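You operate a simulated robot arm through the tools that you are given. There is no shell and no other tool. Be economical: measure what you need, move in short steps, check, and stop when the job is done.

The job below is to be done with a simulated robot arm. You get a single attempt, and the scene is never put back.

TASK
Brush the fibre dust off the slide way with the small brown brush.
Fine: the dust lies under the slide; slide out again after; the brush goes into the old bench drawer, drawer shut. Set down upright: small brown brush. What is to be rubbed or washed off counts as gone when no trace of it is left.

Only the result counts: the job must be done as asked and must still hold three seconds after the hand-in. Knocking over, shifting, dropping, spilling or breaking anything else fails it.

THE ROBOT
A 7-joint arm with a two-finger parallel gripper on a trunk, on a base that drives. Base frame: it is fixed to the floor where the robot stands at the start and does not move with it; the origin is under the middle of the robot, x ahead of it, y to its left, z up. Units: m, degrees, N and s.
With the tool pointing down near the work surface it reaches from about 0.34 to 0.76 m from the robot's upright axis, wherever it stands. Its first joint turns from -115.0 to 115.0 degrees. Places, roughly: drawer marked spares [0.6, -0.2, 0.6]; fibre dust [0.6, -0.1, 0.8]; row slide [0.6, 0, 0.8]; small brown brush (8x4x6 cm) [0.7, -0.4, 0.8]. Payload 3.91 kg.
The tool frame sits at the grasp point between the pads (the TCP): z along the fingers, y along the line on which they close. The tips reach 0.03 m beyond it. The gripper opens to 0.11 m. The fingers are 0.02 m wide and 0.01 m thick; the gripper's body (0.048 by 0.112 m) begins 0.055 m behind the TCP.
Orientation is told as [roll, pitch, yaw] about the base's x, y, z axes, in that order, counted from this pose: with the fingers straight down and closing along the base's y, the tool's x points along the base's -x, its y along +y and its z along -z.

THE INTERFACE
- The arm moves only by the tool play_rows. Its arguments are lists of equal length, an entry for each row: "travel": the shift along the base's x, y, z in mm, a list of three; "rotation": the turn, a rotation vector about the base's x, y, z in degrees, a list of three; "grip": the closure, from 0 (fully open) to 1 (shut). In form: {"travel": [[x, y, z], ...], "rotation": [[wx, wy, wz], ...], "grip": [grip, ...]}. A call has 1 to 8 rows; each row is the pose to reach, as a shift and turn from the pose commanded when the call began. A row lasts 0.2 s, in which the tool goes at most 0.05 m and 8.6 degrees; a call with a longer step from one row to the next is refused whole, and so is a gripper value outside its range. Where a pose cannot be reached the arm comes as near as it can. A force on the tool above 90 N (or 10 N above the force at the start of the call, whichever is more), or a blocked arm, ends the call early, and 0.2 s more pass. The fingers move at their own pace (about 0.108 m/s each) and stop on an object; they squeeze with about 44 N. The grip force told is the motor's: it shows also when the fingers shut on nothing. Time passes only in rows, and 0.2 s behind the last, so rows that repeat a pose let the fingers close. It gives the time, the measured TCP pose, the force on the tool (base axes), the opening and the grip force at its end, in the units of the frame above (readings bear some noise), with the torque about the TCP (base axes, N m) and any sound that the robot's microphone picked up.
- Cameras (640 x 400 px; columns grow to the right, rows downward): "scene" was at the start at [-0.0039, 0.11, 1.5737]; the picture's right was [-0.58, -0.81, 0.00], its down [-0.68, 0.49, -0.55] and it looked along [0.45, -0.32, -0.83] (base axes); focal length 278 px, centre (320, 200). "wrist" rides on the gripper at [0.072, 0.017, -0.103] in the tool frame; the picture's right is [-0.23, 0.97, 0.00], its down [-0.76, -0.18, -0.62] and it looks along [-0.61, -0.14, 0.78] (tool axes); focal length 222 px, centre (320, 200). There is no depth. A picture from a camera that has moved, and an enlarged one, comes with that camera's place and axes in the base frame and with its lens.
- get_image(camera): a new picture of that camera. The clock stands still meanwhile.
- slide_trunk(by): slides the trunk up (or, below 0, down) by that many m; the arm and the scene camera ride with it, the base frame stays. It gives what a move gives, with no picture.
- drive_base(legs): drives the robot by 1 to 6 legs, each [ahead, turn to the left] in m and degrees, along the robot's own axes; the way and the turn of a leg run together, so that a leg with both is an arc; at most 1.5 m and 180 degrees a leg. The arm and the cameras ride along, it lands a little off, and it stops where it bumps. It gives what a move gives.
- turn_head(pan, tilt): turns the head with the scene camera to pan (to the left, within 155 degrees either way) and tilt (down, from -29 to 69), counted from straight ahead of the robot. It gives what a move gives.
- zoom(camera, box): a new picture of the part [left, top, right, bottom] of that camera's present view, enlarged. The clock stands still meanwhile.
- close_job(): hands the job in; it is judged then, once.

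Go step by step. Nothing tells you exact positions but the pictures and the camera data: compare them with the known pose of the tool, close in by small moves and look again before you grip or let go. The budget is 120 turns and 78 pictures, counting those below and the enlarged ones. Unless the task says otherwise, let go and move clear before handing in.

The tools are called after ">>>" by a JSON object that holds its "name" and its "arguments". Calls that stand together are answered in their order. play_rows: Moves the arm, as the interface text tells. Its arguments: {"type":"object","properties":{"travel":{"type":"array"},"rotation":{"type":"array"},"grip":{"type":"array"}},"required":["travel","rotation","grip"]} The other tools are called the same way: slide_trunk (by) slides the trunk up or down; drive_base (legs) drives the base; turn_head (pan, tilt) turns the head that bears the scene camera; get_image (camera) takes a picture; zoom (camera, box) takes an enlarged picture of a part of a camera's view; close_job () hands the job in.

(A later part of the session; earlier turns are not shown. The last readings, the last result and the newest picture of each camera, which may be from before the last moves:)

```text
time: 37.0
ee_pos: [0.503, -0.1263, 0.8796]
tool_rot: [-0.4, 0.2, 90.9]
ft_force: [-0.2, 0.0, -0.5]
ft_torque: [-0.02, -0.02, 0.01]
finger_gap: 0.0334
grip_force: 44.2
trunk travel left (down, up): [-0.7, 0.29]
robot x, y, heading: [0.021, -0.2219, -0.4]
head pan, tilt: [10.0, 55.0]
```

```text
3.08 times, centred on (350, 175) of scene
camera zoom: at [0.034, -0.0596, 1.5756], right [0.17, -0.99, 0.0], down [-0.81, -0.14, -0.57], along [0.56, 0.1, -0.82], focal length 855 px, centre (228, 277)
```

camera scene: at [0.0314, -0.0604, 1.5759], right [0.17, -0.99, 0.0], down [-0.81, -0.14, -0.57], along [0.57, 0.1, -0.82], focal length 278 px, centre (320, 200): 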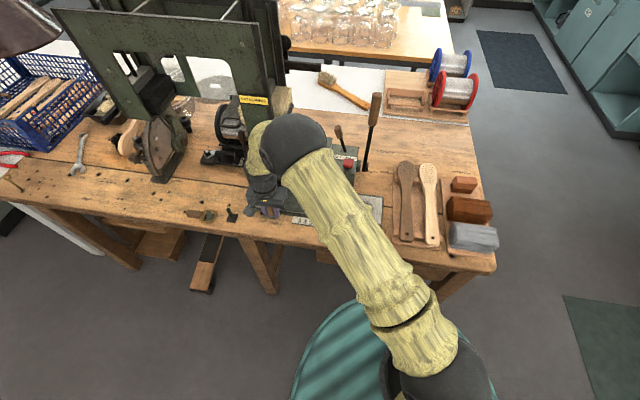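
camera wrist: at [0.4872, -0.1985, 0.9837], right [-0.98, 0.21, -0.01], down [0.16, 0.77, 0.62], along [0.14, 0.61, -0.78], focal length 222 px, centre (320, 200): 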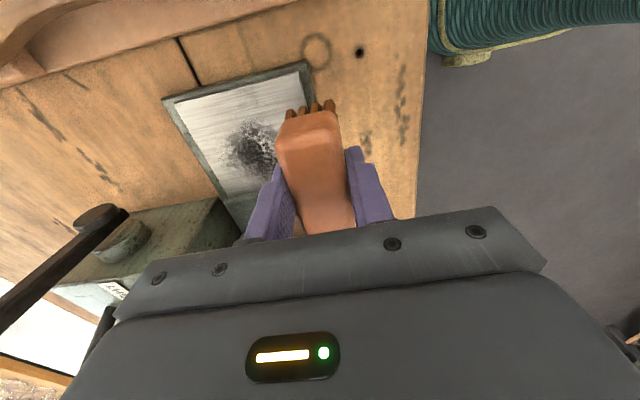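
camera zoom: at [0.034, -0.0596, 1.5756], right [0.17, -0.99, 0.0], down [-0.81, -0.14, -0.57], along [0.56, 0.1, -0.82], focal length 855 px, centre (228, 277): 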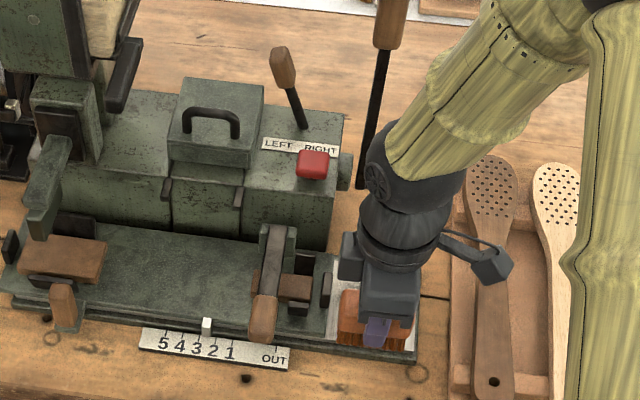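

The brush is lined up over the patch with clearance from the slide. I'll lower it in small steps to feel the way.

>>> {"name": "play_rows", "arguments": {"travel": [[8, 0, -4], [8, 0, -7], [8, 0, -10], [8, 0, -13], [8, 0, -16]], "rotation": [[0, 0, 0], [0, 0, 0], [0, 0, 0], [0, 0, 0], [0, 0, 0]], "grip": [1, 1, 1, 1, 1]}}

>>> {"name": "zoom", "arguments": {"camera": "scene", "box": [330, 170, 410, 240]}}

```text
time: 38.2
ee_pos: [0.5089, -0.1264, 0.8654]
tool_rot: [-0.4, 0.2, 91.1]
ft_force: [-0.2, -0.6, -0.1]
ft_torque: [0.0, 0.0, -0.03]
finger_gap: 0.0328
grip_force: 43.8
trunk travel left (down, up): [-0.7, 0.29]
robot x, y, heading: [0.025, -0.2211, -0.2]
head pan, tilt: [10.0, 55.0]
```

```text
5.71 times, centred on (370, 205) of scene
camera zoom: at [0.0331, -0.0601, 1.5757], right [0.17, -0.99, 0.0], down [-0.81, -0.14, -0.57], along [0.57, 0.1, -0.82], focal length 1588 px, centre (34, 171)
```

zoom: 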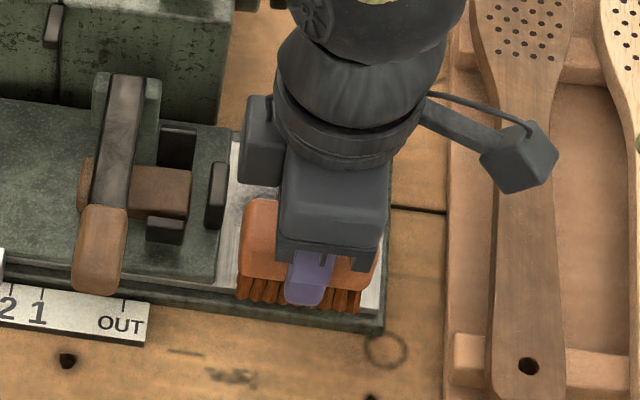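

No contact yet; continuing down in 2 mm steps.

>>> {"name": "play_rows", "arguments": {"travel": [[0, 0, -2], [0, 0, -4], [0, 0, -6], [0, 0, -8], [0, 0, -10]], "rotation": [[0, 0, 0], [0, 0, 0], [0, 0, 0], [0, 0, 0], [0, 0, 0]], "grip": [1, 1, 1, 1, 1]}}

```text
time: 39.4
ee_pos: [0.508, -0.1269, 0.8556]
tool_rot: [-0.4, 0.2, 91.0]
ft_force: [-0.8, 0.0, -1.1]
ft_torque: [0.02, -0.02, 0.0]
finger_gap: 0.0332
grip_force: 44.3
trunk travel left (down, up): [-0.7, 0.29]
robot x, y, heading: [0.0217, -0.2245, -0.0]
head pan, tilt: [10.0, 55.0]
```

>>> {"name": "play_rows", "arguments": {"travel": [[0, 0, -2], [0, 0, -4], [0, 0, -6], [0, 0, -8]], "rotation": [[0, 0, 0], [0, 0, 0], [0, 0, 0], [0, 0, 0]], "grip": [1, 1, 1, 1]}}

>>> {"name": "zoom", "arguments": {"camera": "scene", "box": [330, 170, 410, 240]}}

```text
time: 40.4
ee_pos: [0.5075, -0.1275, 0.8473]
tool_rot: [-0.5, 0.2, 91.0]
ft_force: [-1.1, -1.4, 5.2]
ft_torque: [0.01, 0.09, 0.0]
finger_gap: 0.033
grip_force: 44.1
trunk travel left (down, up): [-0.7, 0.29]
robot x, y, heading: [0.0238, -0.2226, -0.3]
head pan, tilt: [10.0, 55.0]
```

```text
5.71 times, centred on (370, 205) of scene
camera zoom: at [0.0324, -0.0602, 1.5758], right [0.17, -0.99, 0.0], down [-0.81, -0.14, -0.57], along [0.57, 0.1, -0.82], focal length 1588 px, centre (34, 171)
```

zoom: 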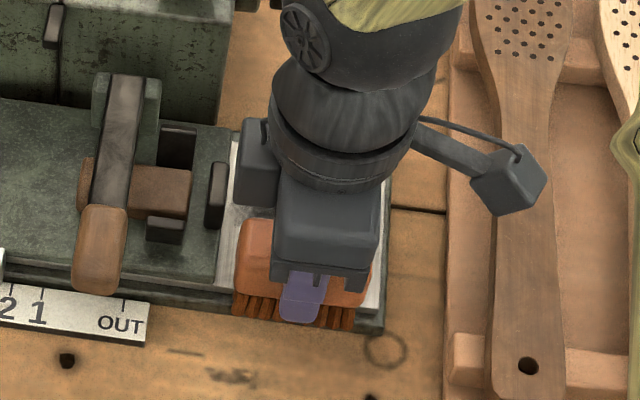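

Contact at TCP z≈0.848. I'll sweep along x across the patch and back with light pressure.

>>> {"name": "play_rows", "arguments": {"travel": [[12, 0, -1], [26, 0, -1], [40, 0, -1], [54, 0, -1], [68, 0, -1], [82, 0, -1], [94, 0, -1], [94, 0, -1]], "rotation": [[0, 0, 0], [0, 0, 0], [0, 0, 0], [0, 0, 0], [0, 0, 0], [0, 0, 0], [0, 0, 0], [0, 0, 0]], "grip": [1, 1, 1, 1, 1, 1, 1, 1]}}

>>> {"name": "play_rows", "arguments": {"travel": [[-12, 0, 0], [-26, 0, 0], [-40, 0, 0], [-54, 0, 0], [-68, 0, 0], [-82, 0, 0], [-94, 0, 0], [-98, 0, 0]], "rotation": [[0, 0, 0], [0, 0, 0], [0, 0, 0], [0, 0, 0], [0, 0, 0], [0, 0, 0], [0, 0, 0], [0, 0, 0]], "grip": [1, 1, 1, 1, 1, 1, 1, 1]}}

>>> {"name": "get_image", "arguments": {"camera": "wrist"}}

```text
time: 42.2
ee_pos: [0.6012, -0.1267, 0.8475]
tool_rot: [-0.5, 0.1, 91.0]
ft_force: [-1.7, 0.2, 11.0]
ft_torque: [-0.02, 0.31, -0.03]
finger_gap: 0.0332
grip_force: 44.6
trunk travel left (down, up): [-0.7, 0.29]
robot x, y, heading: [0.0207, -0.2263, -0.3]
head pan, tilt: [10.0, 55.0]
```

```text
time: 44.0
ee_pos: [0.5024, -0.1273, 0.8473]
tool_rot: [-0.4, 0.2, 91.1]
ft_force: [3.8, 0.2, 7.5]
ft_torque: [0.01, -0.15, -0.03]
finger_gap: 0.0333
grip_force: 43.8
trunk travel left (down, up): [-0.7, 0.29]
robot x, y, heading: [0.0229, -0.2238, -0.3]
head pan, tilt: [10.0, 55.0]
```

```text
35 pictures are left
camera wrist: at [0.4882, -0.2007, 0.9513], right [-0.98, 0.21, -0.01], down [0.16, 0.77, 0.62], along [0.14, 0.61, -0.78], focal length 222 px, centre (320, 200)
```

wrist: 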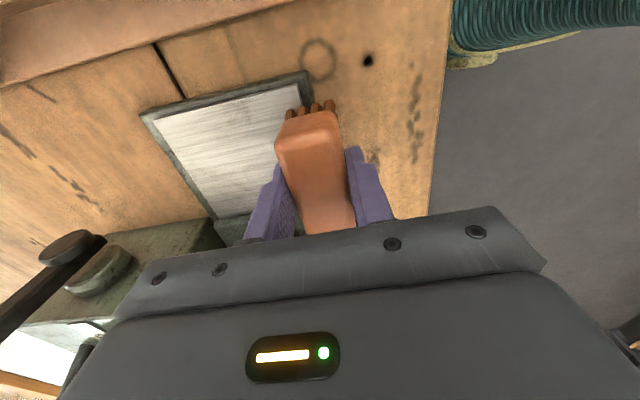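

The way looks clean. I'll do one more pass slightly to the right, then lift and inspect.

>>> {"name": "play_rows", "arguments": {"travel": [[10, -10, 0], [26, -12, 0], [42, -12, 0], [58, -12, 0], [74, -10, 0], [88, -6, 0], [98, 0, 0], [98, 2, 0]], "rotation": [[0, 0, 0], [0, 0, 0], [0, 0, 0], [0, 0, 0], [0, 0, 0], [0, 0, 0], [0, 0, 0], [0, 0, 0]], "grip": [1, 1, 1, 1, 1, 1, 1, 1]}}

>>> {"name": "play_rows", "arguments": {"travel": [[-14, 1, 0], [-30, 1, 0], [-46, 1, 0], [-62, 1, 0], [-78, 0, 0], [-96, 0, 0], [-96, 0, 30], [-110, -10, 75]], "rotation": [[0, 0, 0], [0, 0, 0], [0, 0, 0], [0, 0, 0], [0, 0, 0], [0, 0, 0], [0, 0, 0], [0, 0, 0]], "grip": [1, 1, 1, 1, 1, 1, 1, 1]}}

>>> {"name": "play_rows", "arguments": {"travel": [[0, -40, 10], [0, -85, 20], [0, -125, 20]], "rotation": [[0, 0, 0], [0, 0, 0], [0, 0, 0]], "grip": [1, 1, 1]}}

>>> {"name": "zoom", "arguments": {"camera": "scene", "box": [310, 160, 410, 240]}}

>>> {"name": "get_image", "arguments": {"camera": "wrist"}}

```text
time: 45.8
ee_pos: [0.6009, -0.1255, 0.8464]
tool_rot: [-0.4, 0.2, 91.1]
ft_force: [-0.6, -7.0, 17.7]
ft_torque: [-0.28, 0.3, 0.1]
finger_gap: 0.0333
grip_force: 44.1
trunk travel left (down, up): [-0.7, 0.29]
robot x, y, heading: [0.0199, -0.2237, -0.5]
head pan, tilt: [10.0, 55.0]
```

```text
time: 47.6
ee_pos: [0.4917, -0.1332, 0.9218]
tool_rot: [-0.3, 0.1, 91.1]
ft_force: [-0.6, -0.6, -0.1]
ft_torque: [0.0, 0.0, -0.04]
finger_gap: 0.0332
grip_force: 43.6
trunk travel left (down, up): [-0.7, 0.29]
robot x, y, heading: [0.0234, -0.2242, 0.0]
head pan, tilt: [10.0, 55.0]
```

```text
time: 48.4
ee_pos: [0.4923, -0.2607, 0.9428]
tool_rot: [-0.3, 0.1, 91.1]
ft_force: [0.7, 0.4, -0.7]
ft_torque: [-0.01, -0.02, -0.01]
finger_gap: 0.0332
grip_force: 44.1
trunk travel left (down, up): [-0.7, 0.29]
robot x, y, heading: [0.022, -0.2222, -0.4]
head pan, tilt: [10.0, 55.0]
```

```text
5.00 times, centred on (360, 200) of scene
camera zoom: at [0.0332, -0.0609, 1.5757], right [0.17, -0.99, 0.0], down [-0.81, -0.14, -0.57], along [0.57, 0.1, -0.82], focal length 1389 px, centre (120, 200)
```

zoom: 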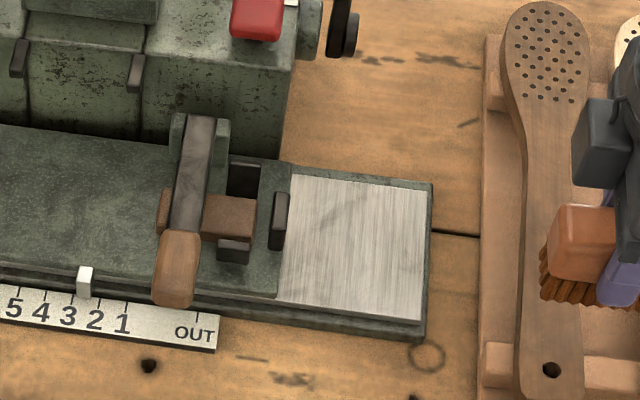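

```text
33 pictures are left
camera wrist: at [0.4773, -0.333, 1.0468], right [-0.98, 0.21, -0.01], down [0.16, 0.77, 0.62], along [0.14, 0.61, -0.78], focal length 222 px, centre (320, 200)
```

wrist: 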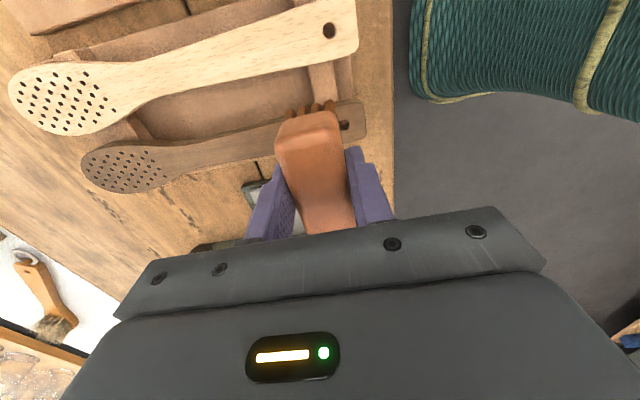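

A faint greyish diagonal streak may remain near the upper middle of the way; zooming in to judge.

>>> {"name": "zoom", "arguments": {"camera": "scene", "box": [362, 192, 402, 228]}}

```text
11.11 times, centred on (382, 210) of scene
camera zoom: at [0.0332, -0.0609, 1.5757], right [0.17, -0.99, 0.0], down [-0.81, -0.14, -0.57], along [0.57, 0.1, -0.82], focal length 3088 px, centre (-369, 89)
```

zoom: 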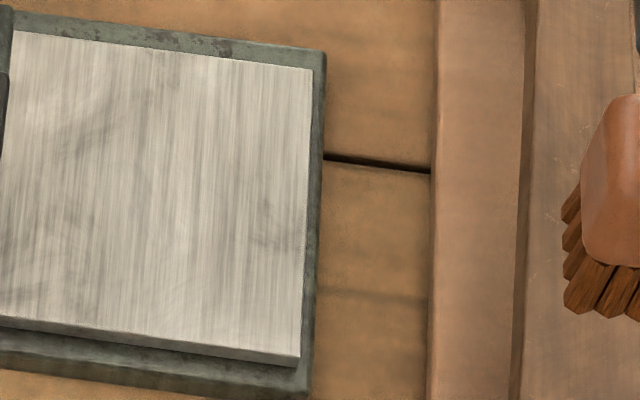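

That is just brushed-metal grain; no dust remains. Now I'll park the brush upright on the clear front strip at (0.462, −0.13), feeling for the bench.

>>> {"name": "play_rows", "arguments": {"travel": [[-10, 45, 0], [-25, 90, 0], [-30, 130, -20], [-30, 130, -60], [-30, 130, -90]], "rotation": [[0, 0, 0], [0, 0, 0], [0.3, -0.1, -1], [0.3, -0.1, -1], [0.3, -0.1, -1]], "grip": [1, 1, 1, 1, 1]}}

>>> {"name": "get_image", "arguments": {"camera": "wrist"}}

>>> {"name": "zoom", "arguments": {"camera": "scene", "box": [310, 180, 410, 260]}}

```text
time: 49.6
ee_pos: [0.4619, -0.1294, 0.8485]
tool_rot: [-0.6, -0.1, 90.0]
ft_force: [-0.2, 0.0, -1.0]
ft_torque: [-0.01, 0.01, -0.04]
finger_gap: 0.0329
grip_force: 44.2
trunk travel left (down, up): [-0.7, 0.29]
robot x, y, heading: [0.023, -0.2209, -0.3]
head pan, tilt: [10.0, 55.0]
```

```text
31 pictures are left
camera wrist: at [0.4457, -0.2028, 0.9537], right [-0.97, 0.23, -0.01], down [0.17, 0.76, 0.63], along [0.15, 0.61, -0.78], focal length 222 px, centre (320, 200)
```

wrist: 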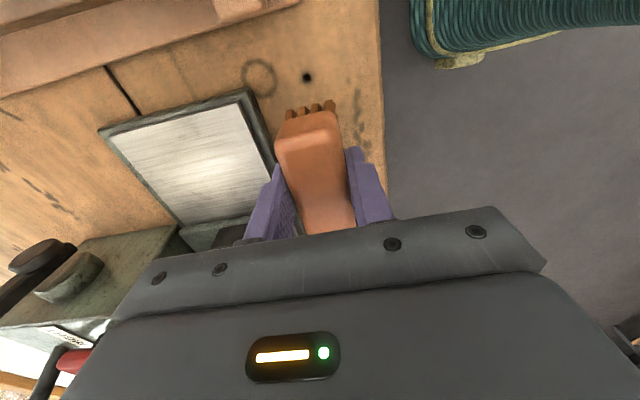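

```text
5.00 times, centred on (360, 220) of scene
camera zoom: at [0.0335, -0.0598, 1.5757], right [0.17, -0.99, 0.0], down [-0.81, -0.14, -0.57], along [0.56, 0.1, -0.82], focal length 1389 px, centre (120, 100)
```

zoom: 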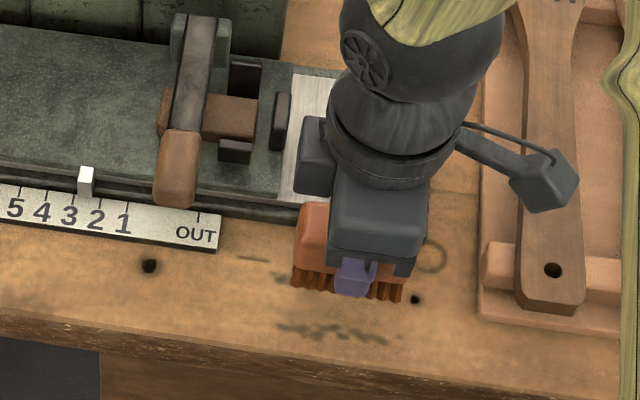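

There's enough room. Lowering in small steps until contact.

>>> {"name": "play_rows", "arguments": {"travel": [[-4, 0, -5], [-4, 0, -9], [-4, 0, -12], [-4, 0, -15], [-4, 0, -17]], "rotation": [[0, 0, 0], [0, 0, 0], [0, 0, 0], [0, 0, 0], [0, 0, 0]], "grip": [1, 1, 1, 1, 1]}}

```text
time: 50.8
ee_pos: [0.456, -0.1291, 0.8348]
tool_rot: [-0.5, 0.0, 90.0]
ft_force: [0.1, 0.4, -0.6]
ft_torque: [0.0, -0.02, 0.02]
finger_gap: 0.0333
grip_force: 44.1
trunk travel left (down, up): [-0.7, 0.29]
robot x, y, heading: [0.026, -0.2249, -0.3]
head pan, tilt: [10.0, 55.0]
```

>>> {"name": "play_rows", "arguments": {"travel": [[0, 0, -2], [0, 0, -4], [0, 0, -6], [0, 0, -8]], "rotation": [[0, 0, 0], [0, 0, 0], [0, 0, 0], [0, 0, 0]], "grip": [1, 1, 1, 1]}}

```text
time: 51.8
ee_pos: [0.4572, -0.1292, 0.8281]
tool_rot: [-0.7, -0.2, 90.1]
ft_force: [-2.5, 3.7, 25.0]
ft_torque: [-0.56, 0.47, -0.04]
finger_gap: 0.0332
grip_force: 43.5
trunk travel left (down, up): [-0.7, 0.29]
robot x, y, heading: [0.0221, -0.226, -0.3]
head pan, tilt: [10.0, 55.0]
```

Contact with the bench at about 0.829. I'll ease up, open to about 5.5 cm, and rise.

>>> {"name": "play_rows", "arguments": {"travel": [[0, 0, 2], [0, 0, 3], [0, 0, 3], [0, 0, 3], [0, 0, 25], [0, 0, 70], [0, 0, 115]], "rotation": [[0, 0, 0], [0, 0, 0], [0, 0, 0], [0, 0, 0], [0, 0, 0], [0, 0, 0], [0, 0, 0]], "grip": [1, 0.5, 0.5, 0.5, 0.5, 0.5, 0.5]}}

>>> {"name": "zoom", "arguments": {"camera": "wrist", "box": [160, 20, 480, 240]}}

```text
time: 53.4
ee_pos: [0.4565, -0.1298, 0.9425]
tool_rot: [-0.6, -0.1, 90.0]
ft_force: [0.1, -0.1, -0.5]
ft_torque: [-0.01, -0.02, -0.01]
finger_gap: 0.0551
grip_force: 0.1
trunk travel left (down, up): [-0.7, 0.29]
robot x, y, heading: [0.0234, -0.226, -0.3]
head pan, tilt: [10.0, 55.0]
```

```text
1.82 times, centred on (320, 130) of wrist
camera zoom: at [0.4401, -0.2021, 1.0457], right [-0.97, 0.23, -0.01], down [0.17, 0.76, 0.63], along [0.15, 0.61, -0.78], focal length 404 px, centre (320, 327)
```

zoom: 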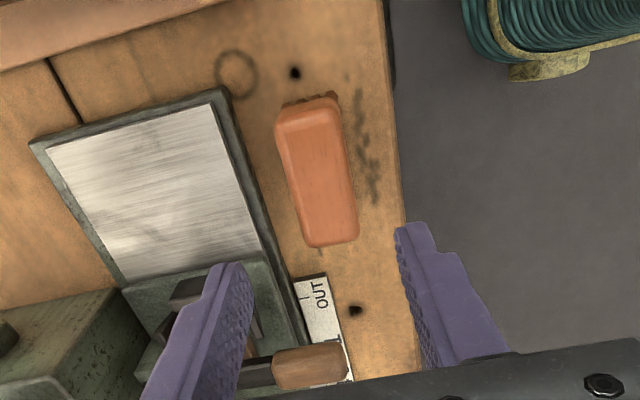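

The brush stands parked and the way is clean. I'll turn back to yaw 0 and move to above the slide knob.

>>> {"name": "play_rows", "arguments": {"travel": [[0, 5, 30], [0, 25, 60], [0, 50, 60], [0, 80, 60], [0, 110, 60], [0, 145, 60], [0, 180, 60], [0, 220, 60]], "rotation": [[0, 0, -8.5], [0, 0, -17], [0, 0, -25.5], [0, 0, -34], [0, 0, -42.5], [0, 0, -51], [0, 0, -59.5], [0, 0, -68]], "grip": [0.5, 0.5, 0.5, 0.5, 0.5, 0.5, 0.5, 0.5]}}

>>> {"name": "play_rows", "arguments": {"travel": [[5, 30, 0], [10, 60, 0], [15, 90, -30], [18, 110, -60]], "rotation": [[0.3, 0, -8], [0.6, 0.1, -16], [0.6, 0.1, -22], [0.6, 0.1, -22]], "grip": [0.4, 0.3, 0.2, 0.2]}}

>>> {"name": "get_image", "arguments": {"camera": "wrist"}}

```text
time: 55.2
ee_pos: [0.4567, 0.0892, 1.0032]
tool_rot: [-0.5, -0.1, 22.0]
ft_force: [-0.3, -0.5, -0.9]
ft_torque: [0.0, 0.04, 0.01]
finger_gap: 0.0549
grip_force: 0.1
trunk travel left (down, up): [-0.7, 0.29]
robot x, y, heading: [0.0191, -0.2219, -0.3]
head pan, tilt: [10.0, 55.0]
```

```text
time: 56.2
ee_pos: [0.4732, 0.1959, 0.944]
tool_rot: [0.0, -0.2, -0.1]
ft_force: [-0.1, 1.0, -0.8]
ft_torque: [0.0, -0.02, 0.0]
finger_gap: 0.088
grip_force: 0.0
trunk travel left (down, up): [-0.7, 0.29]
robot x, y, heading: [0.0246, -0.2252, -0.3]
head pan, tilt: [10.0, 55.0]
```

```text
28 pictures are left
camera wrist: at [0.401, 0.2128, 1.0478], right [0.23, 0.97, 0.0], down [0.76, -0.18, 0.62], along [0.61, -0.14, -0.78], focal length 222 px, centre (320, 200)
```

wrist: 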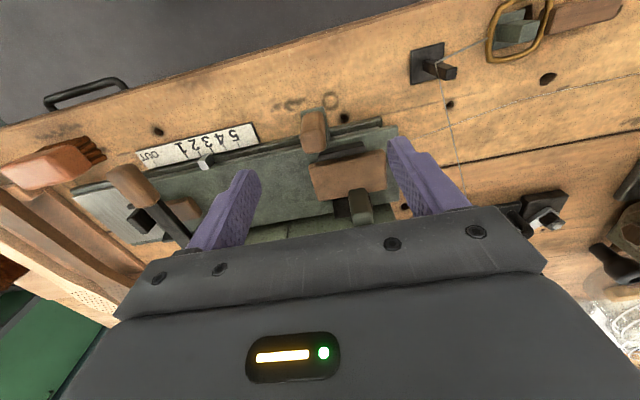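

The knob is now near (0.477, 0.190). Descending to grip it.

>>> {"name": "play_rows", "arguments": {"travel": [[3, -6, -40], [3, -6, -80], [3, -6, -100], [3, -6, -107], [3, -6, -107], [3, -6, -107], [3, -6, -107]], "rotation": [[0, 0, 0], [0, 0, 0], [0, 0, 0], [0, 0, 0], [0, 0, 0], [0, 0, 0], [0, 0, 0]], "grip": [0.2, 0.2, 0.2, 0.2, 0.7, 1, 1]}}

```text
time: 57.8
ee_pos: [0.477, 0.1912, 0.8362]
tool_rot: [0.4, -0.5, 0.1]
ft_force: [10.3, -3.0, 33.0]
ft_torque: [0.9, -2.48, 0.25]
finger_gap: 0.0258
grip_force: 45.5
trunk travel left (down, up): [-0.7, 0.29]
robot x, y, heading: [0.0211, -0.2238, -0.4]
head pan, tilt: [10.0, 55.0]
heard: click
```

Gripped, but the gripper body is lightly touching something nearby. I'll ease up a few mm while pulling the slide back out (−y).

>>> {"name": "play_rows", "arguments": {"travel": [[-2, -4, 4], [-3, -13, 4], [-3, -23, 4], [-3, -33, 4], [-3, -43, 4], [-3, -53, 4], [-3, -63, 4], [-3, -70, 4]], "rotation": [[0, 0, 0], [0, 0, 0], [0, 0, 0], [0, 0, 0], [0, 0, 0], [0, 0, 0], [0, 0, 0], [0, 0, 0]], "grip": [1, 1, 1, 1, 1, 1, 1, 1]}}

>>> {"name": "get_image", "arguments": {"camera": "wrist"}}

```text
time: 59.6
ee_pos: [0.4776, 0.1241, 0.8364]
tool_rot: [0.0, 0.1, 0.0]
ft_force: [19.5, 0.3, -11.3]
ft_torque: [0.06, -0.29, 0.32]
finger_gap: 0.0257
grip_force: 45.1
trunk travel left (down, up): [-0.7, 0.29]
robot x, y, heading: [0.0206, -0.2245, -0.1]
head pan, tilt: [10.0, 55.0]
```

```text
27 pictures are left
camera wrist: at [0.4057, 0.1412, 0.9406], right [0.23, 0.97, 0.0], down [0.76, -0.18, 0.62], along [0.61, -0.14, -0.78], focal length 222 px, centre (320, 200)
```

wrist: 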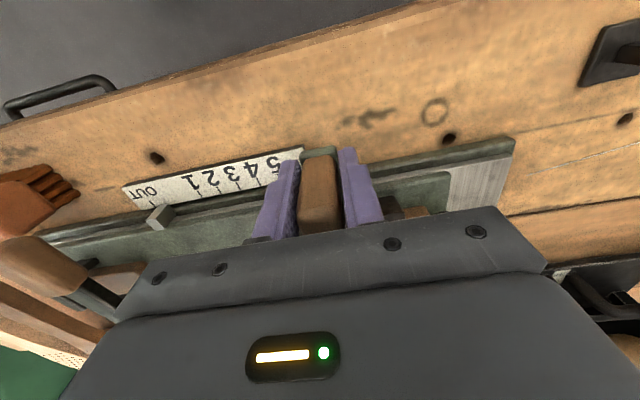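

About 7 mm short of OUT. I'll continue gently to the stop.

>>> {"name": "play_rows", "arguments": {"travel": [[0, -3, -2], [0, -5, -3], [0, -7, -3], [0, -9, -3], [0, -10, -3]], "rotation": [[0, 0, 0], [0, 0, 0], [0, 0, 0], [0, 0, 0], [0, 0, 0]], "grip": [1, 1, 1, 1, 1]}}

>>> {"name": "zoom", "arguments": {"camera": "wrist", "box": [60, 100, 380, 300]}}

```text
time: 60.8
ee_pos: [0.4779, 0.1139, 0.8365]
tool_rot: [0.3, -0.3, 0.0]
ft_force: [19.4, -4.2, 19.6]
ft_torque: [-0.36, 0.0, 0.52]
finger_gap: 0.0256
grip_force: 44.4
trunk travel left (down, up): [-0.7, 0.29]
robot x, y, heading: [0.0212, -0.2203, -0.5]
head pan, tilt: [10.0, 55.0]
```

```text
2.00 times, centred on (220, 200) of wrist
camera zoom: at [0.4049, 0.1302, 0.9401], right [0.23, 0.97, 0.0], down [0.76, -0.18, 0.63], along [0.61, -0.14, -0.78], focal length 444 px, centre (520, 200)
```

zoom: 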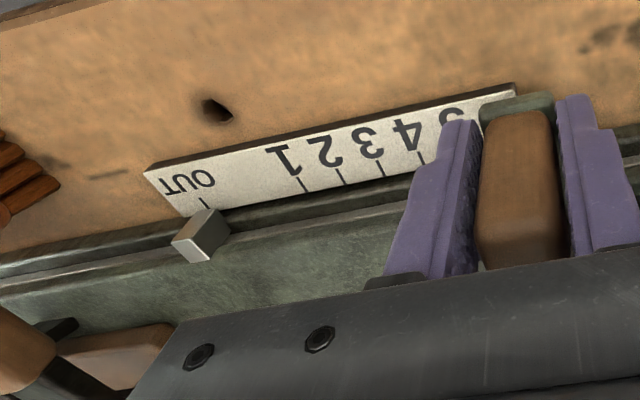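

The pointer lines up with the OUT mark. I'll release, rise and verify.

>>> {"name": "play_rows", "arguments": {"travel": [[-3, 0, 2], [-3, 0, 2], [-3, 0, 2], [-5, 0, 30], [-15, -10, 75], [-30, -30, 120], [-50, -60, 150], [-60, -100, 150]], "rotation": [[0, 0, 0], [0, 0, 0], [0, 0, 0], [0, 0, 0], [0, 0, 0], [0, 0, 0], [0, 0, 0], [0, 0, 0]], "grip": [0.5, 0.5, 0.5, 0.5, 0.5, 0.5, 0.5, 0.5]}}

>>> {"name": "play_rows", "arguments": {"travel": [[-10, -45, 0], [-20, -90, 0], [-30, -135, 0], [-40, -180, 0], [-40, -225, 0]], "rotation": [[0, 0, 0], [0, 0, 0], [0, 0, 0], [0, 0, 0], [0, 0, 0]], "grip": [0.5, 0.5, 0.5, 0.5, 0.5]}}

>>> {"name": "zoom", "arguments": {"camera": "scene", "box": [230, 130, 400, 250]}}

```text
refused: row 6 steps farther than a row can; nothing moved
```

```text
time: 61.3
ee_pos: [0.4613, 0.0819, 0.838]
tool_rot: [2.6, -1.6, 1.6]
ft_force: [7.1, 60.9, -15.2]
ft_torque: [-2.42, -0.24, 0.16]
finger_gap: 0.0858
grip_force: 30.9
trunk travel left (down, up): [-0.7, 0.29]
robot x, y, heading: [0.0212, -0.2256, -0.0]
head pan, tilt: [10.0, 55.0]
stopped in row 2: the force on the tool passed its limit at 104 N (the readings are from after the stop); the commanded pose is now the measured one
```

```text
3.33 times, centred on (315, 190) of scene
camera zoom: at [0.0328, -0.0526, 1.5745], right [0.18, -0.98, 0.0], down [-0.81, -0.15, -0.57], along [0.56, 0.1, -0.82], focal length 926 px, centre (337, 233)
```

zoom: 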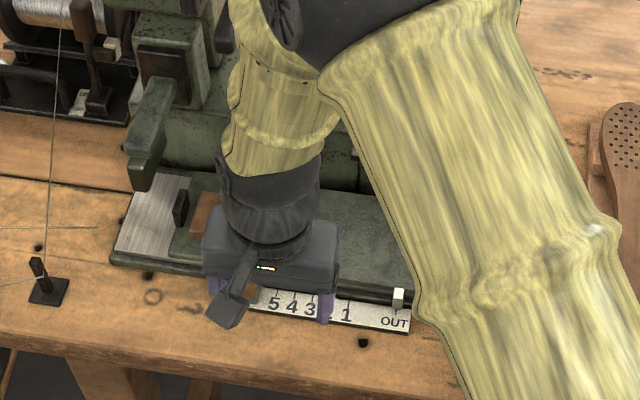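

My batched move ran after a refusal, pushing the left finger against the knob; the slide sits at its OUT stop. I'll relieve the push, then go straight up.

>>> {"name": "play_rows", "arguments": {"travel": [[0, 10, 0], [0, 22, 0], [0, 30, 0], [0, 30, 0]], "rotation": [[-1, 0.5, -0.5], [-2.6, 1.6, -1.6], [-2.6, 1.6, -1.6], [-2.6, 1.6, -1.6]], "grip": [0.2, 0.2, 0.2, 0.2]}}

>>> {"name": "get_image", "arguments": {"camera": "wrist"}}

```text
time: 62.3
ee_pos: [0.463, 0.0975, 0.8401]
tool_rot: [-0.6, 0.6, -0.7]
ft_force: [-0.3, -0.4, 0.0]
ft_torque: [-0.02, -0.01, 0.01]
finger_gap: 0.088
grip_force: 0.1
trunk travel left (down, up): [-0.7, 0.29]
robot x, y, heading: [0.0213, -0.2225, -0.2]
head pan, tilt: [10.0, 55.0]
```

```text
24 pictures are left
camera wrist: at [0.3919, 0.1161, 0.9439], right [0.24, 0.97, -0.01], down [0.77, -0.18, 0.62], along [0.6, -0.16, -0.79], focal length 222 px, centre (320, 200)
```

wrist: 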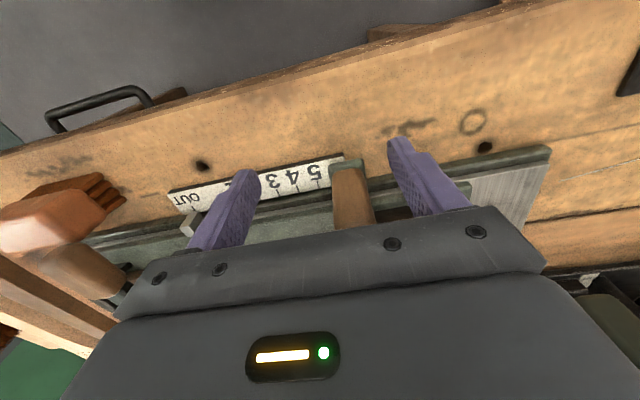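

The fingers are free with the knob between them. Rising and backing off.

>>> {"name": "play_rows", "arguments": {"travel": [[0, 0, 35], [0, 0, 75], [-10, -10, 115], [-20, -40, 145], [-30, -80, 160], [-45, -120, 160], [-60, -160, 160], [-70, -200, 160]], "rotation": [[0, 0, 0], [0, 0, 0], [0.6, -0.6, 0.7], [0.6, -0.6, 0.7], [0.6, -0.6, 0.7], [0.6, -0.6, 0.7], [0.6, -0.6, 0.7], [0.6, -0.6, 0.7]], "grip": [0.2, 0.2, 0.2, 0.2, 0.2, 0.2, 0.2, 0.2]}}

>>> {"name": "turn_head", "arguments": {"pan": 20, "tilt": 58}}

>>> {"name": "get_image", "arguments": {"camera": "scene"}}

```text
time: 64.1
ee_pos: [0.3936, -0.0986, 0.997]
tool_rot: [0.0, -0.1, 0.1]
ft_force: [-0.4, -1.4, 1.3]
ft_torque: [0.01, -0.03, 0.0]
finger_gap: 0.0882
grip_force: 0.1
trunk travel left (down, up): [-0.7, 0.29]
robot x, y, heading: [0.023, -0.2199, -0.4]
head pan, tilt: [10.0, 55.0]
```

```text
time: 64.8
ee_pos: [0.3936, -0.0975, 0.9979]
tool_rot: [0.1, -0.1, 0.2]
ft_force: [-0.5, 0.1, -0.8]
ft_torque: [-0.05, 0.01, 0.0]
finger_gap: 0.0878
grip_force: 0.1
trunk travel left (down, up): [-0.7, 0.29]
robot x, y, heading: [0.0237, -0.2263, -0.1]
head pan, tilt: [20.0, 58.0]
```

```text
23 pictures are left
camera scene: at [0.0261, -0.0491, 1.572], right [0.34, -0.94, 0.0], down [-0.8, -0.29, -0.53], along [0.5, 0.18, -0.85], focal length 278 px, centre (320, 200)
```

scene: 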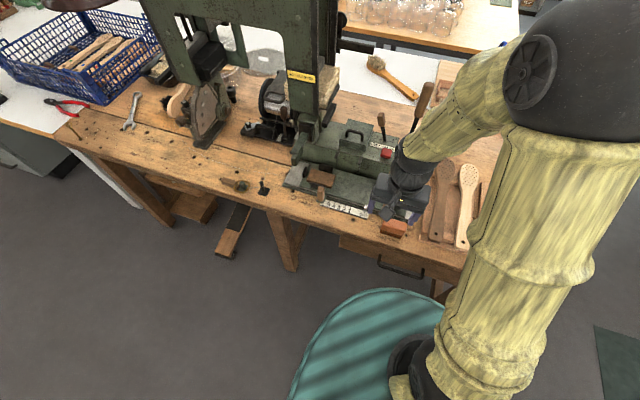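

The slide is at OUT and the brush stands in front. I'll back the base to x≈−0.25 so drawer and brush are both in reach, then inspect.

>>> {"name": "drive_base", "arguments": {"legs": [[-0.27, 0]]}}

>>> {"name": "turn_head", "arguments": {"pan": 12, "tilt": 50}}

>>> {"name": "get_image", "arguments": {"camera": "scene"}}

>>> {"name": "zoom", "arguments": {"camera": "scene", "box": [240, 130, 440, 260]}}

```text
time: 67.0
ee_pos: [0.1195, -0.0977, 0.9972]
tool_rot: [0.0, -0.1, 0.1]
ft_force: [-0.3, 0.2, -0.6]
ft_torque: [0.01, -0.03, -0.01]
finger_gap: 0.0881
grip_force: 0.2
trunk travel left (down, up): [-0.7, 0.29]
robot x, y, heading: [-0.2497, -0.2208, -0.0]
head pan, tilt: [20.0, 58.0]
```

```text
time: 67.7
ee_pos: [0.1209, -0.097, 0.9977]
tool_rot: [0.0, -0.1, 0.1]
ft_force: [-0.5, 0.4, -0.6]
ft_torque: [0.0, -0.01, 0.05]
finger_gap: 0.0881
grip_force: 0.1
trunk travel left (down, up): [-0.7, 0.29]
robot x, y, heading: [-0.2553, -0.2229, 0.2]
head pan, tilt: [12.0, 50.0]
```

```text
22 pictures are left
camera scene: at [-0.2365, -0.0563, 1.5821], right [0.21, -0.98, 0.0], down [-0.75, -0.16, -0.64], along [0.63, 0.13, -0.77], focal length 278 px, centre (320, 200)
```

scene: 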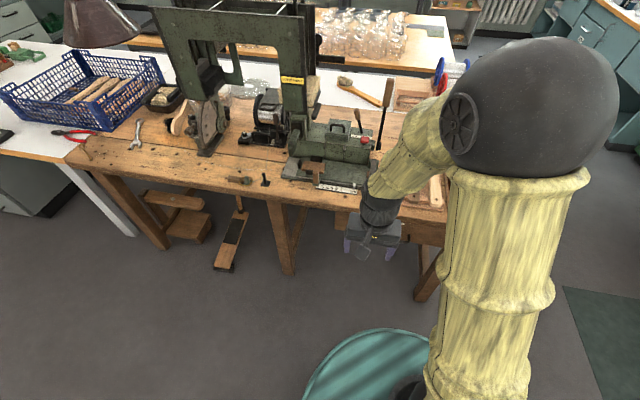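

```text
3.08 times, centred on (340, 195) of scene
camera zoom: at [-0.2365, -0.0563, 1.5821], right [0.21, -0.98, 0.0], down [-0.75, -0.16, -0.64], along [0.63, 0.13, -0.77], focal length 855 px, centre (258, 215)
```

zoom: 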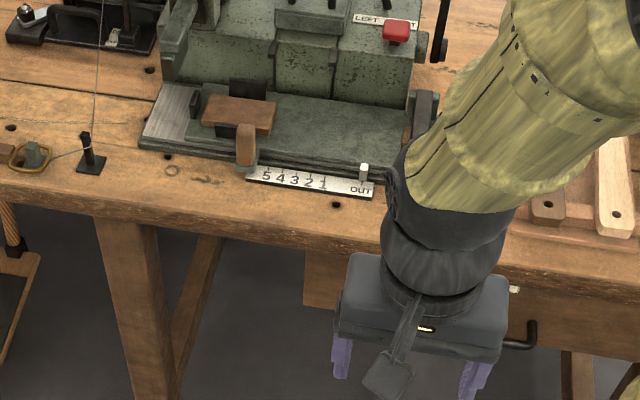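

Next I'll turn the tool to point forward with the fingers one above the other, so it can grip the drawer's bar. I move to (0.30, −0.19) while turning.

>>> {"name": "play_rows", "arguments": {"travel": [[20, -10, 0], [40, -20, 0], [60, -30, 0], [80, -40, 0], [100, -50, 0], [120, -60, 0], [130, -70, 0]], "rotation": [[-4.949, -4.949, 4.949], [-9.898, -9.898, 9.898], [-14.846, -14.846, 14.846], [-19.795, -19.795, 19.795], [-24.744, -24.744, 24.744], [-29.693, -29.693, 29.693], [-34.641, -34.641, 34.641]], "grip": [0.2, 0.2, 0.3, 0.4, 0.5, 0.5, 0.5]}}

>>> {"name": "play_rows", "arguments": {"travel": [[10, -4, 0], [20, -8, 0], [30, -12, 0], [40, -16, 0], [45, -20, 0], [50, -22, 0], [50, -24, 0]], "rotation": [[-4.949, -4.949, 4.949], [-9.898, -9.898, 9.898], [-14.846, -14.846, 14.846], [-19.795, -19.795, 19.795], [-24.744, -24.744, 24.744], [-29.693, -29.693, 29.693], [-34.641, -34.641, 34.641]], "grip": [0.5, 0.5, 0.5, 0.5, 0.5, 0.5, 0.5]}}

>>> {"name": "get_image", "arguments": {"camera": "wrist"}}

```text
time: 69.3
ee_pos: [0.2519, -0.1699, 0.9985]
tool_rot: [-45.3, -19.4, 45.4]
ft_force: [-0.4, 0.4, -0.3]
ft_torque: [-0.02, 0.07, -0.02]
finger_gap: 0.0552
grip_force: 0.0
trunk travel left (down, up): [-0.7, 0.29]
robot x, y, heading: [-0.2531, -0.2252, -0.1]
head pan, tilt: [12.0, 50.0]
```

```text
time: 70.9
ee_pos: [0.3002, -0.1916, 0.9973]
tool_rot: [-90.1, 0.3, 90.3]
ft_force: [0.1, 0.4, 0.1]
ft_torque: [-0.01, 0.0, 0.01]
finger_gap: 0.055
grip_force: 0.1
trunk travel left (down, up): [-0.7, 0.29]
robot x, y, heading: [-0.2497, -0.2245, -0.2]
head pan, tilt: [12.0, 50.0]
```

```text
20 pictures are left
camera wrist: at [0.1987, -0.2645, 0.9814], right [0.0, 0.22, -0.97], down [-0.63, 0.76, 0.17], along [0.78, 0.61, 0.14], focal length 222 px, centre (320, 200)
```

wrist: 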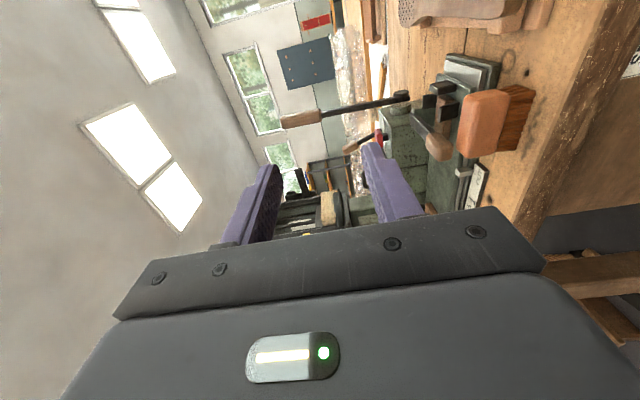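

The orientation is good: fingers forward, one above the other. Lowering the trunk 0.3 m to reach drawer height.

>>> {"name": "slide_trunk", "arguments": {"by": -0.3}}

>>> {"name": "get_image", "arguments": {"camera": "wrist"}}

>>> {"name": "get_image", "arguments": {"camera": "scene"}}

```text
time: 73.9
ee_pos: [0.3012, -0.1919, 0.6967]
tool_rot: [-90.1, 0.1, 90.2]
ft_force: [-0.3, 0.9, 0.1]
ft_torque: [-0.02, -0.01, 0.01]
finger_gap: 0.055
grip_force: 0.1
trunk travel left (down, up): [-0.4, 0.59]
robot x, y, heading: [-0.2505, -0.2234, 0.1]
head pan, tilt: [12.0, 50.0]
```

```text
19 pictures are left
camera wrist: at [0.1985, -0.2642, 0.6815], right [0.0, 0.22, -0.97], down [-0.62, 0.76, 0.18], along [0.78, 0.61, 0.14], focal length 222 px, centre (320, 200)
```

wrist: 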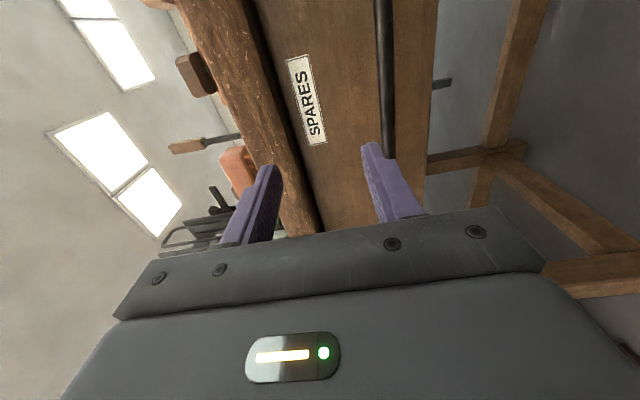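

```text
18 pictures are left
camera scene: at [-0.2365, -0.0564, 1.2822], right [0.21, -0.98, 0.0], down [-0.75, -0.16, -0.64], along [0.63, 0.13, -0.77], focal length 278 px, centre (320, 200)
```

scene: 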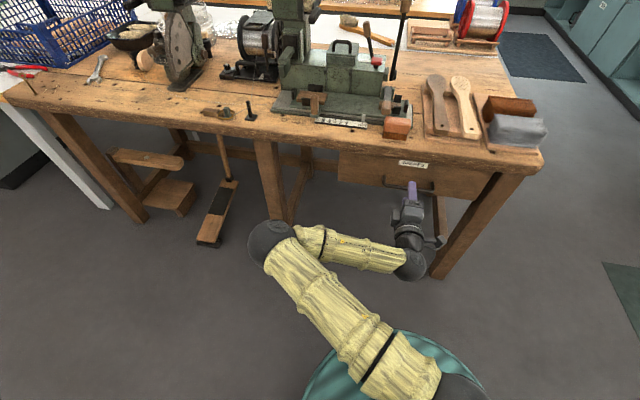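

The bar is at z≈0.641. I'll lower to that height and approach, then check.

>>> {"name": "play_rows", "arguments": {"travel": [[0, 0, -30], [0, 0, -56], [25, 0, -56], [45, 0, -56]], "rotation": [[0, 0, 0], [0, 0, 0], [0, 0, 0], [0, 0, 0]], "grip": [0.5, 0.5, 0.5, 0.5]}}

>>> {"name": "get_image", "arguments": {"camera": "wrist"}}

>>> {"name": "zoom", "arguments": {"camera": "scene", "box": [350, 130, 500, 240]}}

```text
time: 74.9
ee_pos: [0.3464, -0.1924, 0.6396]
tool_rot: [-90.0, 0.0, 90.2]
ft_force: [0.3, 0.2, 0.4]
ft_torque: [0.02, 0.01, 0.01]
finger_gap: 0.0551
grip_force: 0.1
trunk travel left (down, up): [-0.4, 0.59]
robot x, y, heading: [-0.2526, -0.2231, -0.2]
head pan, tilt: [12.0, 50.0]
```

```text
17 pictures are left
camera wrist: at [0.243, -0.2635, 0.6236], right [0.0, 0.22, -0.97], down [-0.62, 0.76, 0.18], along [0.78, 0.61, 0.14], focal length 222 px, centre (320, 200)
```

wrist: 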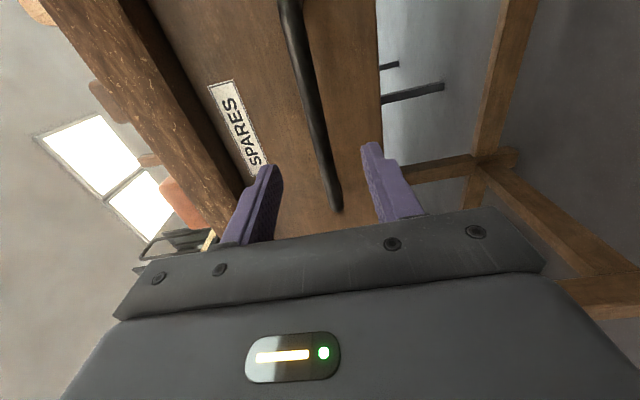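

```text
3.64 times, centred on (425, 185) of scene
camera zoom: at [-0.2365, -0.0563, 1.2821], right [0.21, -0.98, 0.0], down [-0.75, -0.16, -0.64], along [0.63, 0.13, -0.77], focal length 1010 px, centre (-62, 254)
```

zoom: 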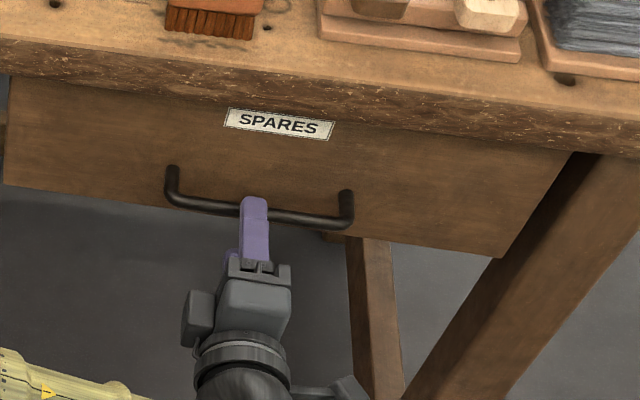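

The fingers straddle the bar at its middle. Advancing and gripping.

>>> {"name": "play_rows", "arguments": {"travel": [[15, 0, 0], [28, 0, 0], [36, 0, 0], [36, 0, 0], [36, 0, 0], [36, 0, 0], [36, 0, 0]], "rotation": [[0, 0, 0], [0, 0, 0], [0, 0, 0], [0, 0, 0], [0, 0, 0], [0, 0, 0], [0, 0, 0]], "grip": [0.5, 0.5, 0.5, 0.7, 0.9, 1, 1]}}

```text
time: 76.5
ee_pos: [0.3825, -0.1921, 0.6374]
tool_rot: [-89.5, 0.1, 90.1]
ft_force: [-3.2, 1.0, -20.2]
ft_torque: [0.14, 0.32, 0.15]
finger_gap: 0.0129
grip_force: 45.3
trunk travel left (down, up): [-0.4, 0.59]
robot x, y, heading: [-0.2508, -0.221, 0.1]
head pan, tilt: [12.0, 50.0]
```

Gripped the bar. Pulling the drawer out gently.

>>> {"name": "play_rows", "arguments": {"travel": [[-10, 0, -3], [-25, 0, -3], [-45, 0, -3], [-65, 0, -3], [-85, 0, -3], [-105, 0, -3], [-125, 0, -3], [-145, 0, -3]], "rotation": [[0, 0, 0], [0, 0, 0], [0, 0, 0], [0, 0, 0], [0, 0, 0], [0, 0, 0], [0, 0, 0], [0, 0, 0]], "grip": [1, 1, 1, 1, 1, 1, 1, 1]}}

>>> {"name": "get_image", "arguments": {"camera": "scene"}}

```text
time: 78.3
ee_pos: [0.2359, -0.1926, 0.6374]
tool_rot: [-90.0, 0.0, 90.0]
ft_force: [0.0, -2.6, -9.8]
ft_torque: [0.11, 0.18, -1.21]
finger_gap: 0.0129
grip_force: 44.6
trunk travel left (down, up): [-0.4, 0.59]
robot x, y, heading: [-0.2499, -0.2215, -0.2]
head pan, tilt: [12.0, 50.0]
```

```text
15 pictures are left
camera scene: at [-0.2356, -0.0566, 1.2822], right [0.21, -0.98, 0.0], down [-0.75, -0.16, -0.64], along [0.63, 0.13, -0.77], focal length 278 px, centre (320, 200)
```

scene: 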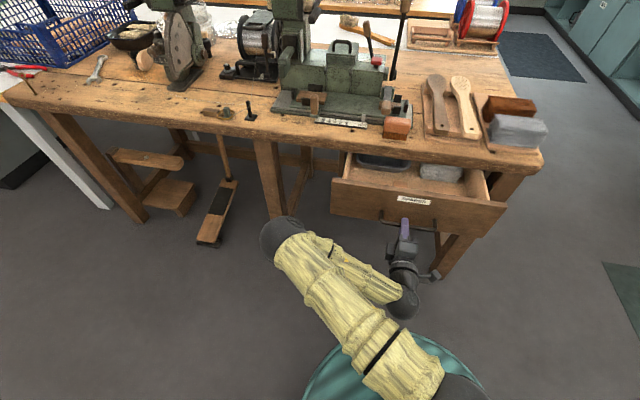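

The drawer opens; it holds items at the back but its front looks free. Zooming to see the interior.

>>> {"name": "zoom", "arguments": {"camera": "scene", "box": [320, 140, 520, 250]}}

```text
3.20 times, centred on (420, 195) of scene
camera zoom: at [-0.2356, -0.0566, 1.2822], right [0.21, -0.98, 0.0], down [-0.75, -0.16, -0.64], along [0.63, 0.13, -0.77], focal length 889 px, centre (0, 216)
```

zoom: 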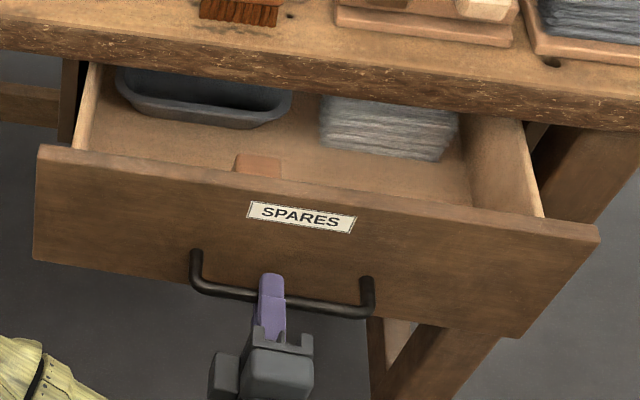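

There's also a small block in the drawer near (0.37, −0.18), with free floor at the front right. I'll pull 40 mm more, watching force.

>>> {"name": "play_rows", "arguments": {"travel": [[-12, 0, 0], [-24, 0, 0], [-34, 0, 0], [-40, 0, 0]], "rotation": [[0, 0, 0], [0, 0, 0], [0, 0, 0], [0, 0, 0]], "grip": [1, 1, 1, 1]}}

>>> {"name": "zoom", "arguments": {"camera": "scene", "box": [320, 140, 520, 260]}}

```text
time: 79.4
ee_pos: [0.219, -0.1916, 0.6363]
tool_rot: [-93.0, 0.9, 89.5]
ft_force: [0.0, -3.0, 30.6]
ft_torque: [0.69, -0.56, -0.05]
finger_gap: 0.0127
grip_force: 44.7
out of reach, approached as far as the arm can: row 1, 2, 3, 4
trunk travel left (down, up): [-0.4, 0.59]
robot x, y, heading: [-0.2501, -0.2256, 0.2]
head pan, tilt: [12.0, 50.0]
stopped in row 4: the force on the tool passed its limit at 91 N (the readings are from after the stop); the commanded pose is now the measured one
```

```text
3.20 times, centred on (420, 200) of scene
camera zoom: at [-0.2385, -0.0569, 1.2814], right [0.21, -0.98, 0.0], down [-0.75, -0.16, -0.64], along [0.63, 0.13, -0.77], focal length 889 px, centre (0, 200)
```

zoom: 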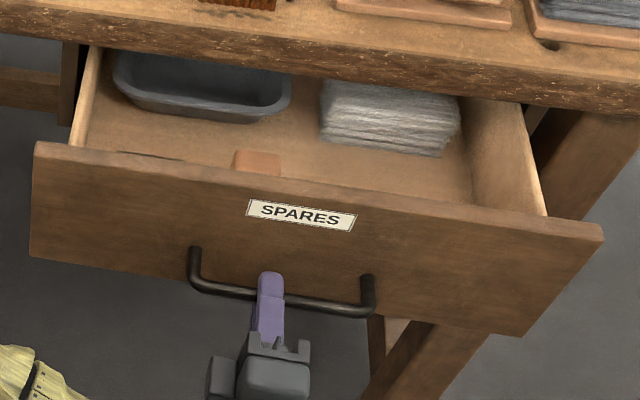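

The arm is near its close limit; the drawer is open about 16 cm, which is enough. I'll open the fingers and drive the base back 0.12 m to withdraw from the bar.

>>> {"name": "play_rows", "arguments": {"travel": [[0, 0, 0], [0, 0, 0], [0, 0, 0]], "rotation": [[0, 0, 0], [0, 0, 0], [0, 0, 0]], "grip": [0.5, 0.5, 0.5]}}

>>> {"name": "drive_base", "arguments": {"legs": [[-0.12, 0]]}}

>>> {"name": "slide_trunk", "arguments": {"by": 0.3}}

>>> {"name": "get_image", "arguments": {"camera": "scene"}}

```text
time: 80.2
ee_pos: [0.2198, -0.193, 0.6315]
tool_rot: [-92.1, 1.0, 89.7]
ft_force: [-0.2, 0.1, -0.5]
ft_torque: [0.02, 0.0, 0.0]
finger_gap: 0.0548
grip_force: 0.1
trunk travel left (down, up): [-0.4, 0.59]
robot x, y, heading: [-0.2503, -0.2249, -0.1]
head pan, tilt: [12.0, 50.0]
```

```text
time: 81.5
ee_pos: [0.096, -0.192, 0.6333]
tool_rot: [-92.1, 0.8, 89.6]
ft_force: [-0.1, 0.2, 0.0]
ft_torque: [-0.01, -0.01, 0.01]
finger_gap: 0.0551
grip_force: 0.0
trunk travel left (down, up): [-0.4, 0.59]
robot x, y, heading: [-0.3732, -0.2244, -0.3]
head pan, tilt: [12.0, 50.0]
```

```text
time: 84.5
ee_pos: [0.0973, -0.1914, 0.9321]
tool_rot: [-92.2, 0.8, 89.6]
ft_force: [0.6, -1.0, -0.3]
ft_torque: [-0.03, -0.03, 0.01]
finger_gap: 0.0552
grip_force: 0.0
trunk travel left (down, up): [-0.7, 0.29]
robot x, y, heading: [-0.3727, -0.2256, -0.2]
head pan, tilt: [12.0, 50.0]
```

```text
12 pictures are left
camera scene: at [-0.3582, -0.0562, 1.5821], right [0.21, -0.98, 0.0], down [-0.75, -0.16, -0.64], along [0.63, 0.13, -0.77], focal length 278 px, centre (320, 200)
```

scene: 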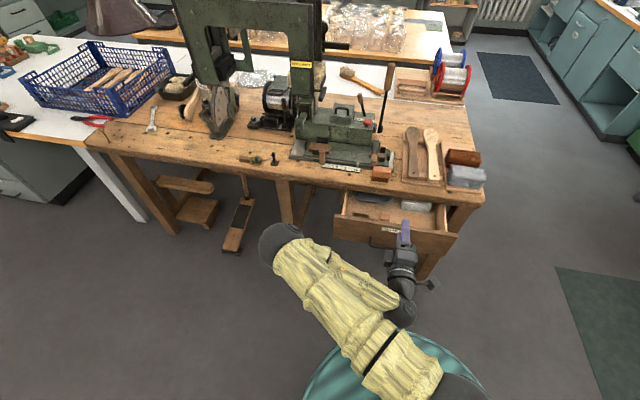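

Clear of the drawer. I'll tilt the tool back to pointing down (yaw stays 90°), then drive forward again.

>>> {"name": "play_rows", "arguments": {"travel": [[10, 0, 10], [20, 0, 20], [30, 0, 30], [40, 0, 40], [50, 0, 50], [60, 0, 60], [70, 0, 60], [80, 0, 60]], "rotation": [[0, 8.38, 0], [0, 16.76, 0], [0, 25.14, 0], [0, 33.52, 0], [0, 41.9, 0], [0, 50.28, 0], [0, 58.66, 0], [0, 67.04, 0]], "grip": [0.5, 0.5, 0.5, 0.5, 0.5, 0.5, 0.5, 0.5]}}

>>> {"name": "play_rows", "arguments": {"travel": [[10, 5, 0], [20, 10, 0], [30, 15, 0]], "rotation": [[0, 8.38, 0], [0, 16.76, 0], [0, 25.14, 0]], "grip": [0.5, 0.5, 0.5]}}

>>> {"name": "drive_base", "arguments": {"legs": [[0.125, 0]]}}

```text
time: 86.3
ee_pos: [0.1779, -0.1909, 0.9932]
tool_rot: [-26.4, 0.3, 90.3]
ft_force: [-0.6, -0.6, 0.3]
ft_torque: [-0.02, 0.0, 0.03]
finger_gap: 0.0548
grip_force: 0.0
out of reach, approached as far as the arm can: row 1, 2, 3, 4
trunk travel left (down, up): [-0.7, 0.29]
robot x, y, heading: [-0.3732, -0.2224, -0.3]
head pan, tilt: [12.0, 50.0]
```

```text
time: 87.1
ee_pos: [0.2075, -0.1773, 0.9929]
tool_rot: [0.2, 0.5, 90.7]
ft_force: [-0.4, -0.3, -0.3]
ft_torque: [0.03, 0.0, -0.01]
finger_gap: 0.055
grip_force: 0.1
trunk travel left (down, up): [-0.7, 0.29]
robot x, y, heading: [-0.3734, -0.2237, -0.3]
head pan, tilt: [12.0, 50.0]
```

```text
time: 88.5
ee_pos: [0.3347, -0.1778, 0.9921]
tool_rot: [0.0, 0.2, 90.8]
ft_force: [0.3, -0.6, -0.2]
ft_torque: [0.01, 0.02, 0.02]
finger_gap: 0.055
grip_force: 0.1
trunk travel left (down, up): [-0.7, 0.29]
robot x, y, heading: [-0.2441, -0.2247, 0.2]
head pan, tilt: [12.0, 50.0]
```

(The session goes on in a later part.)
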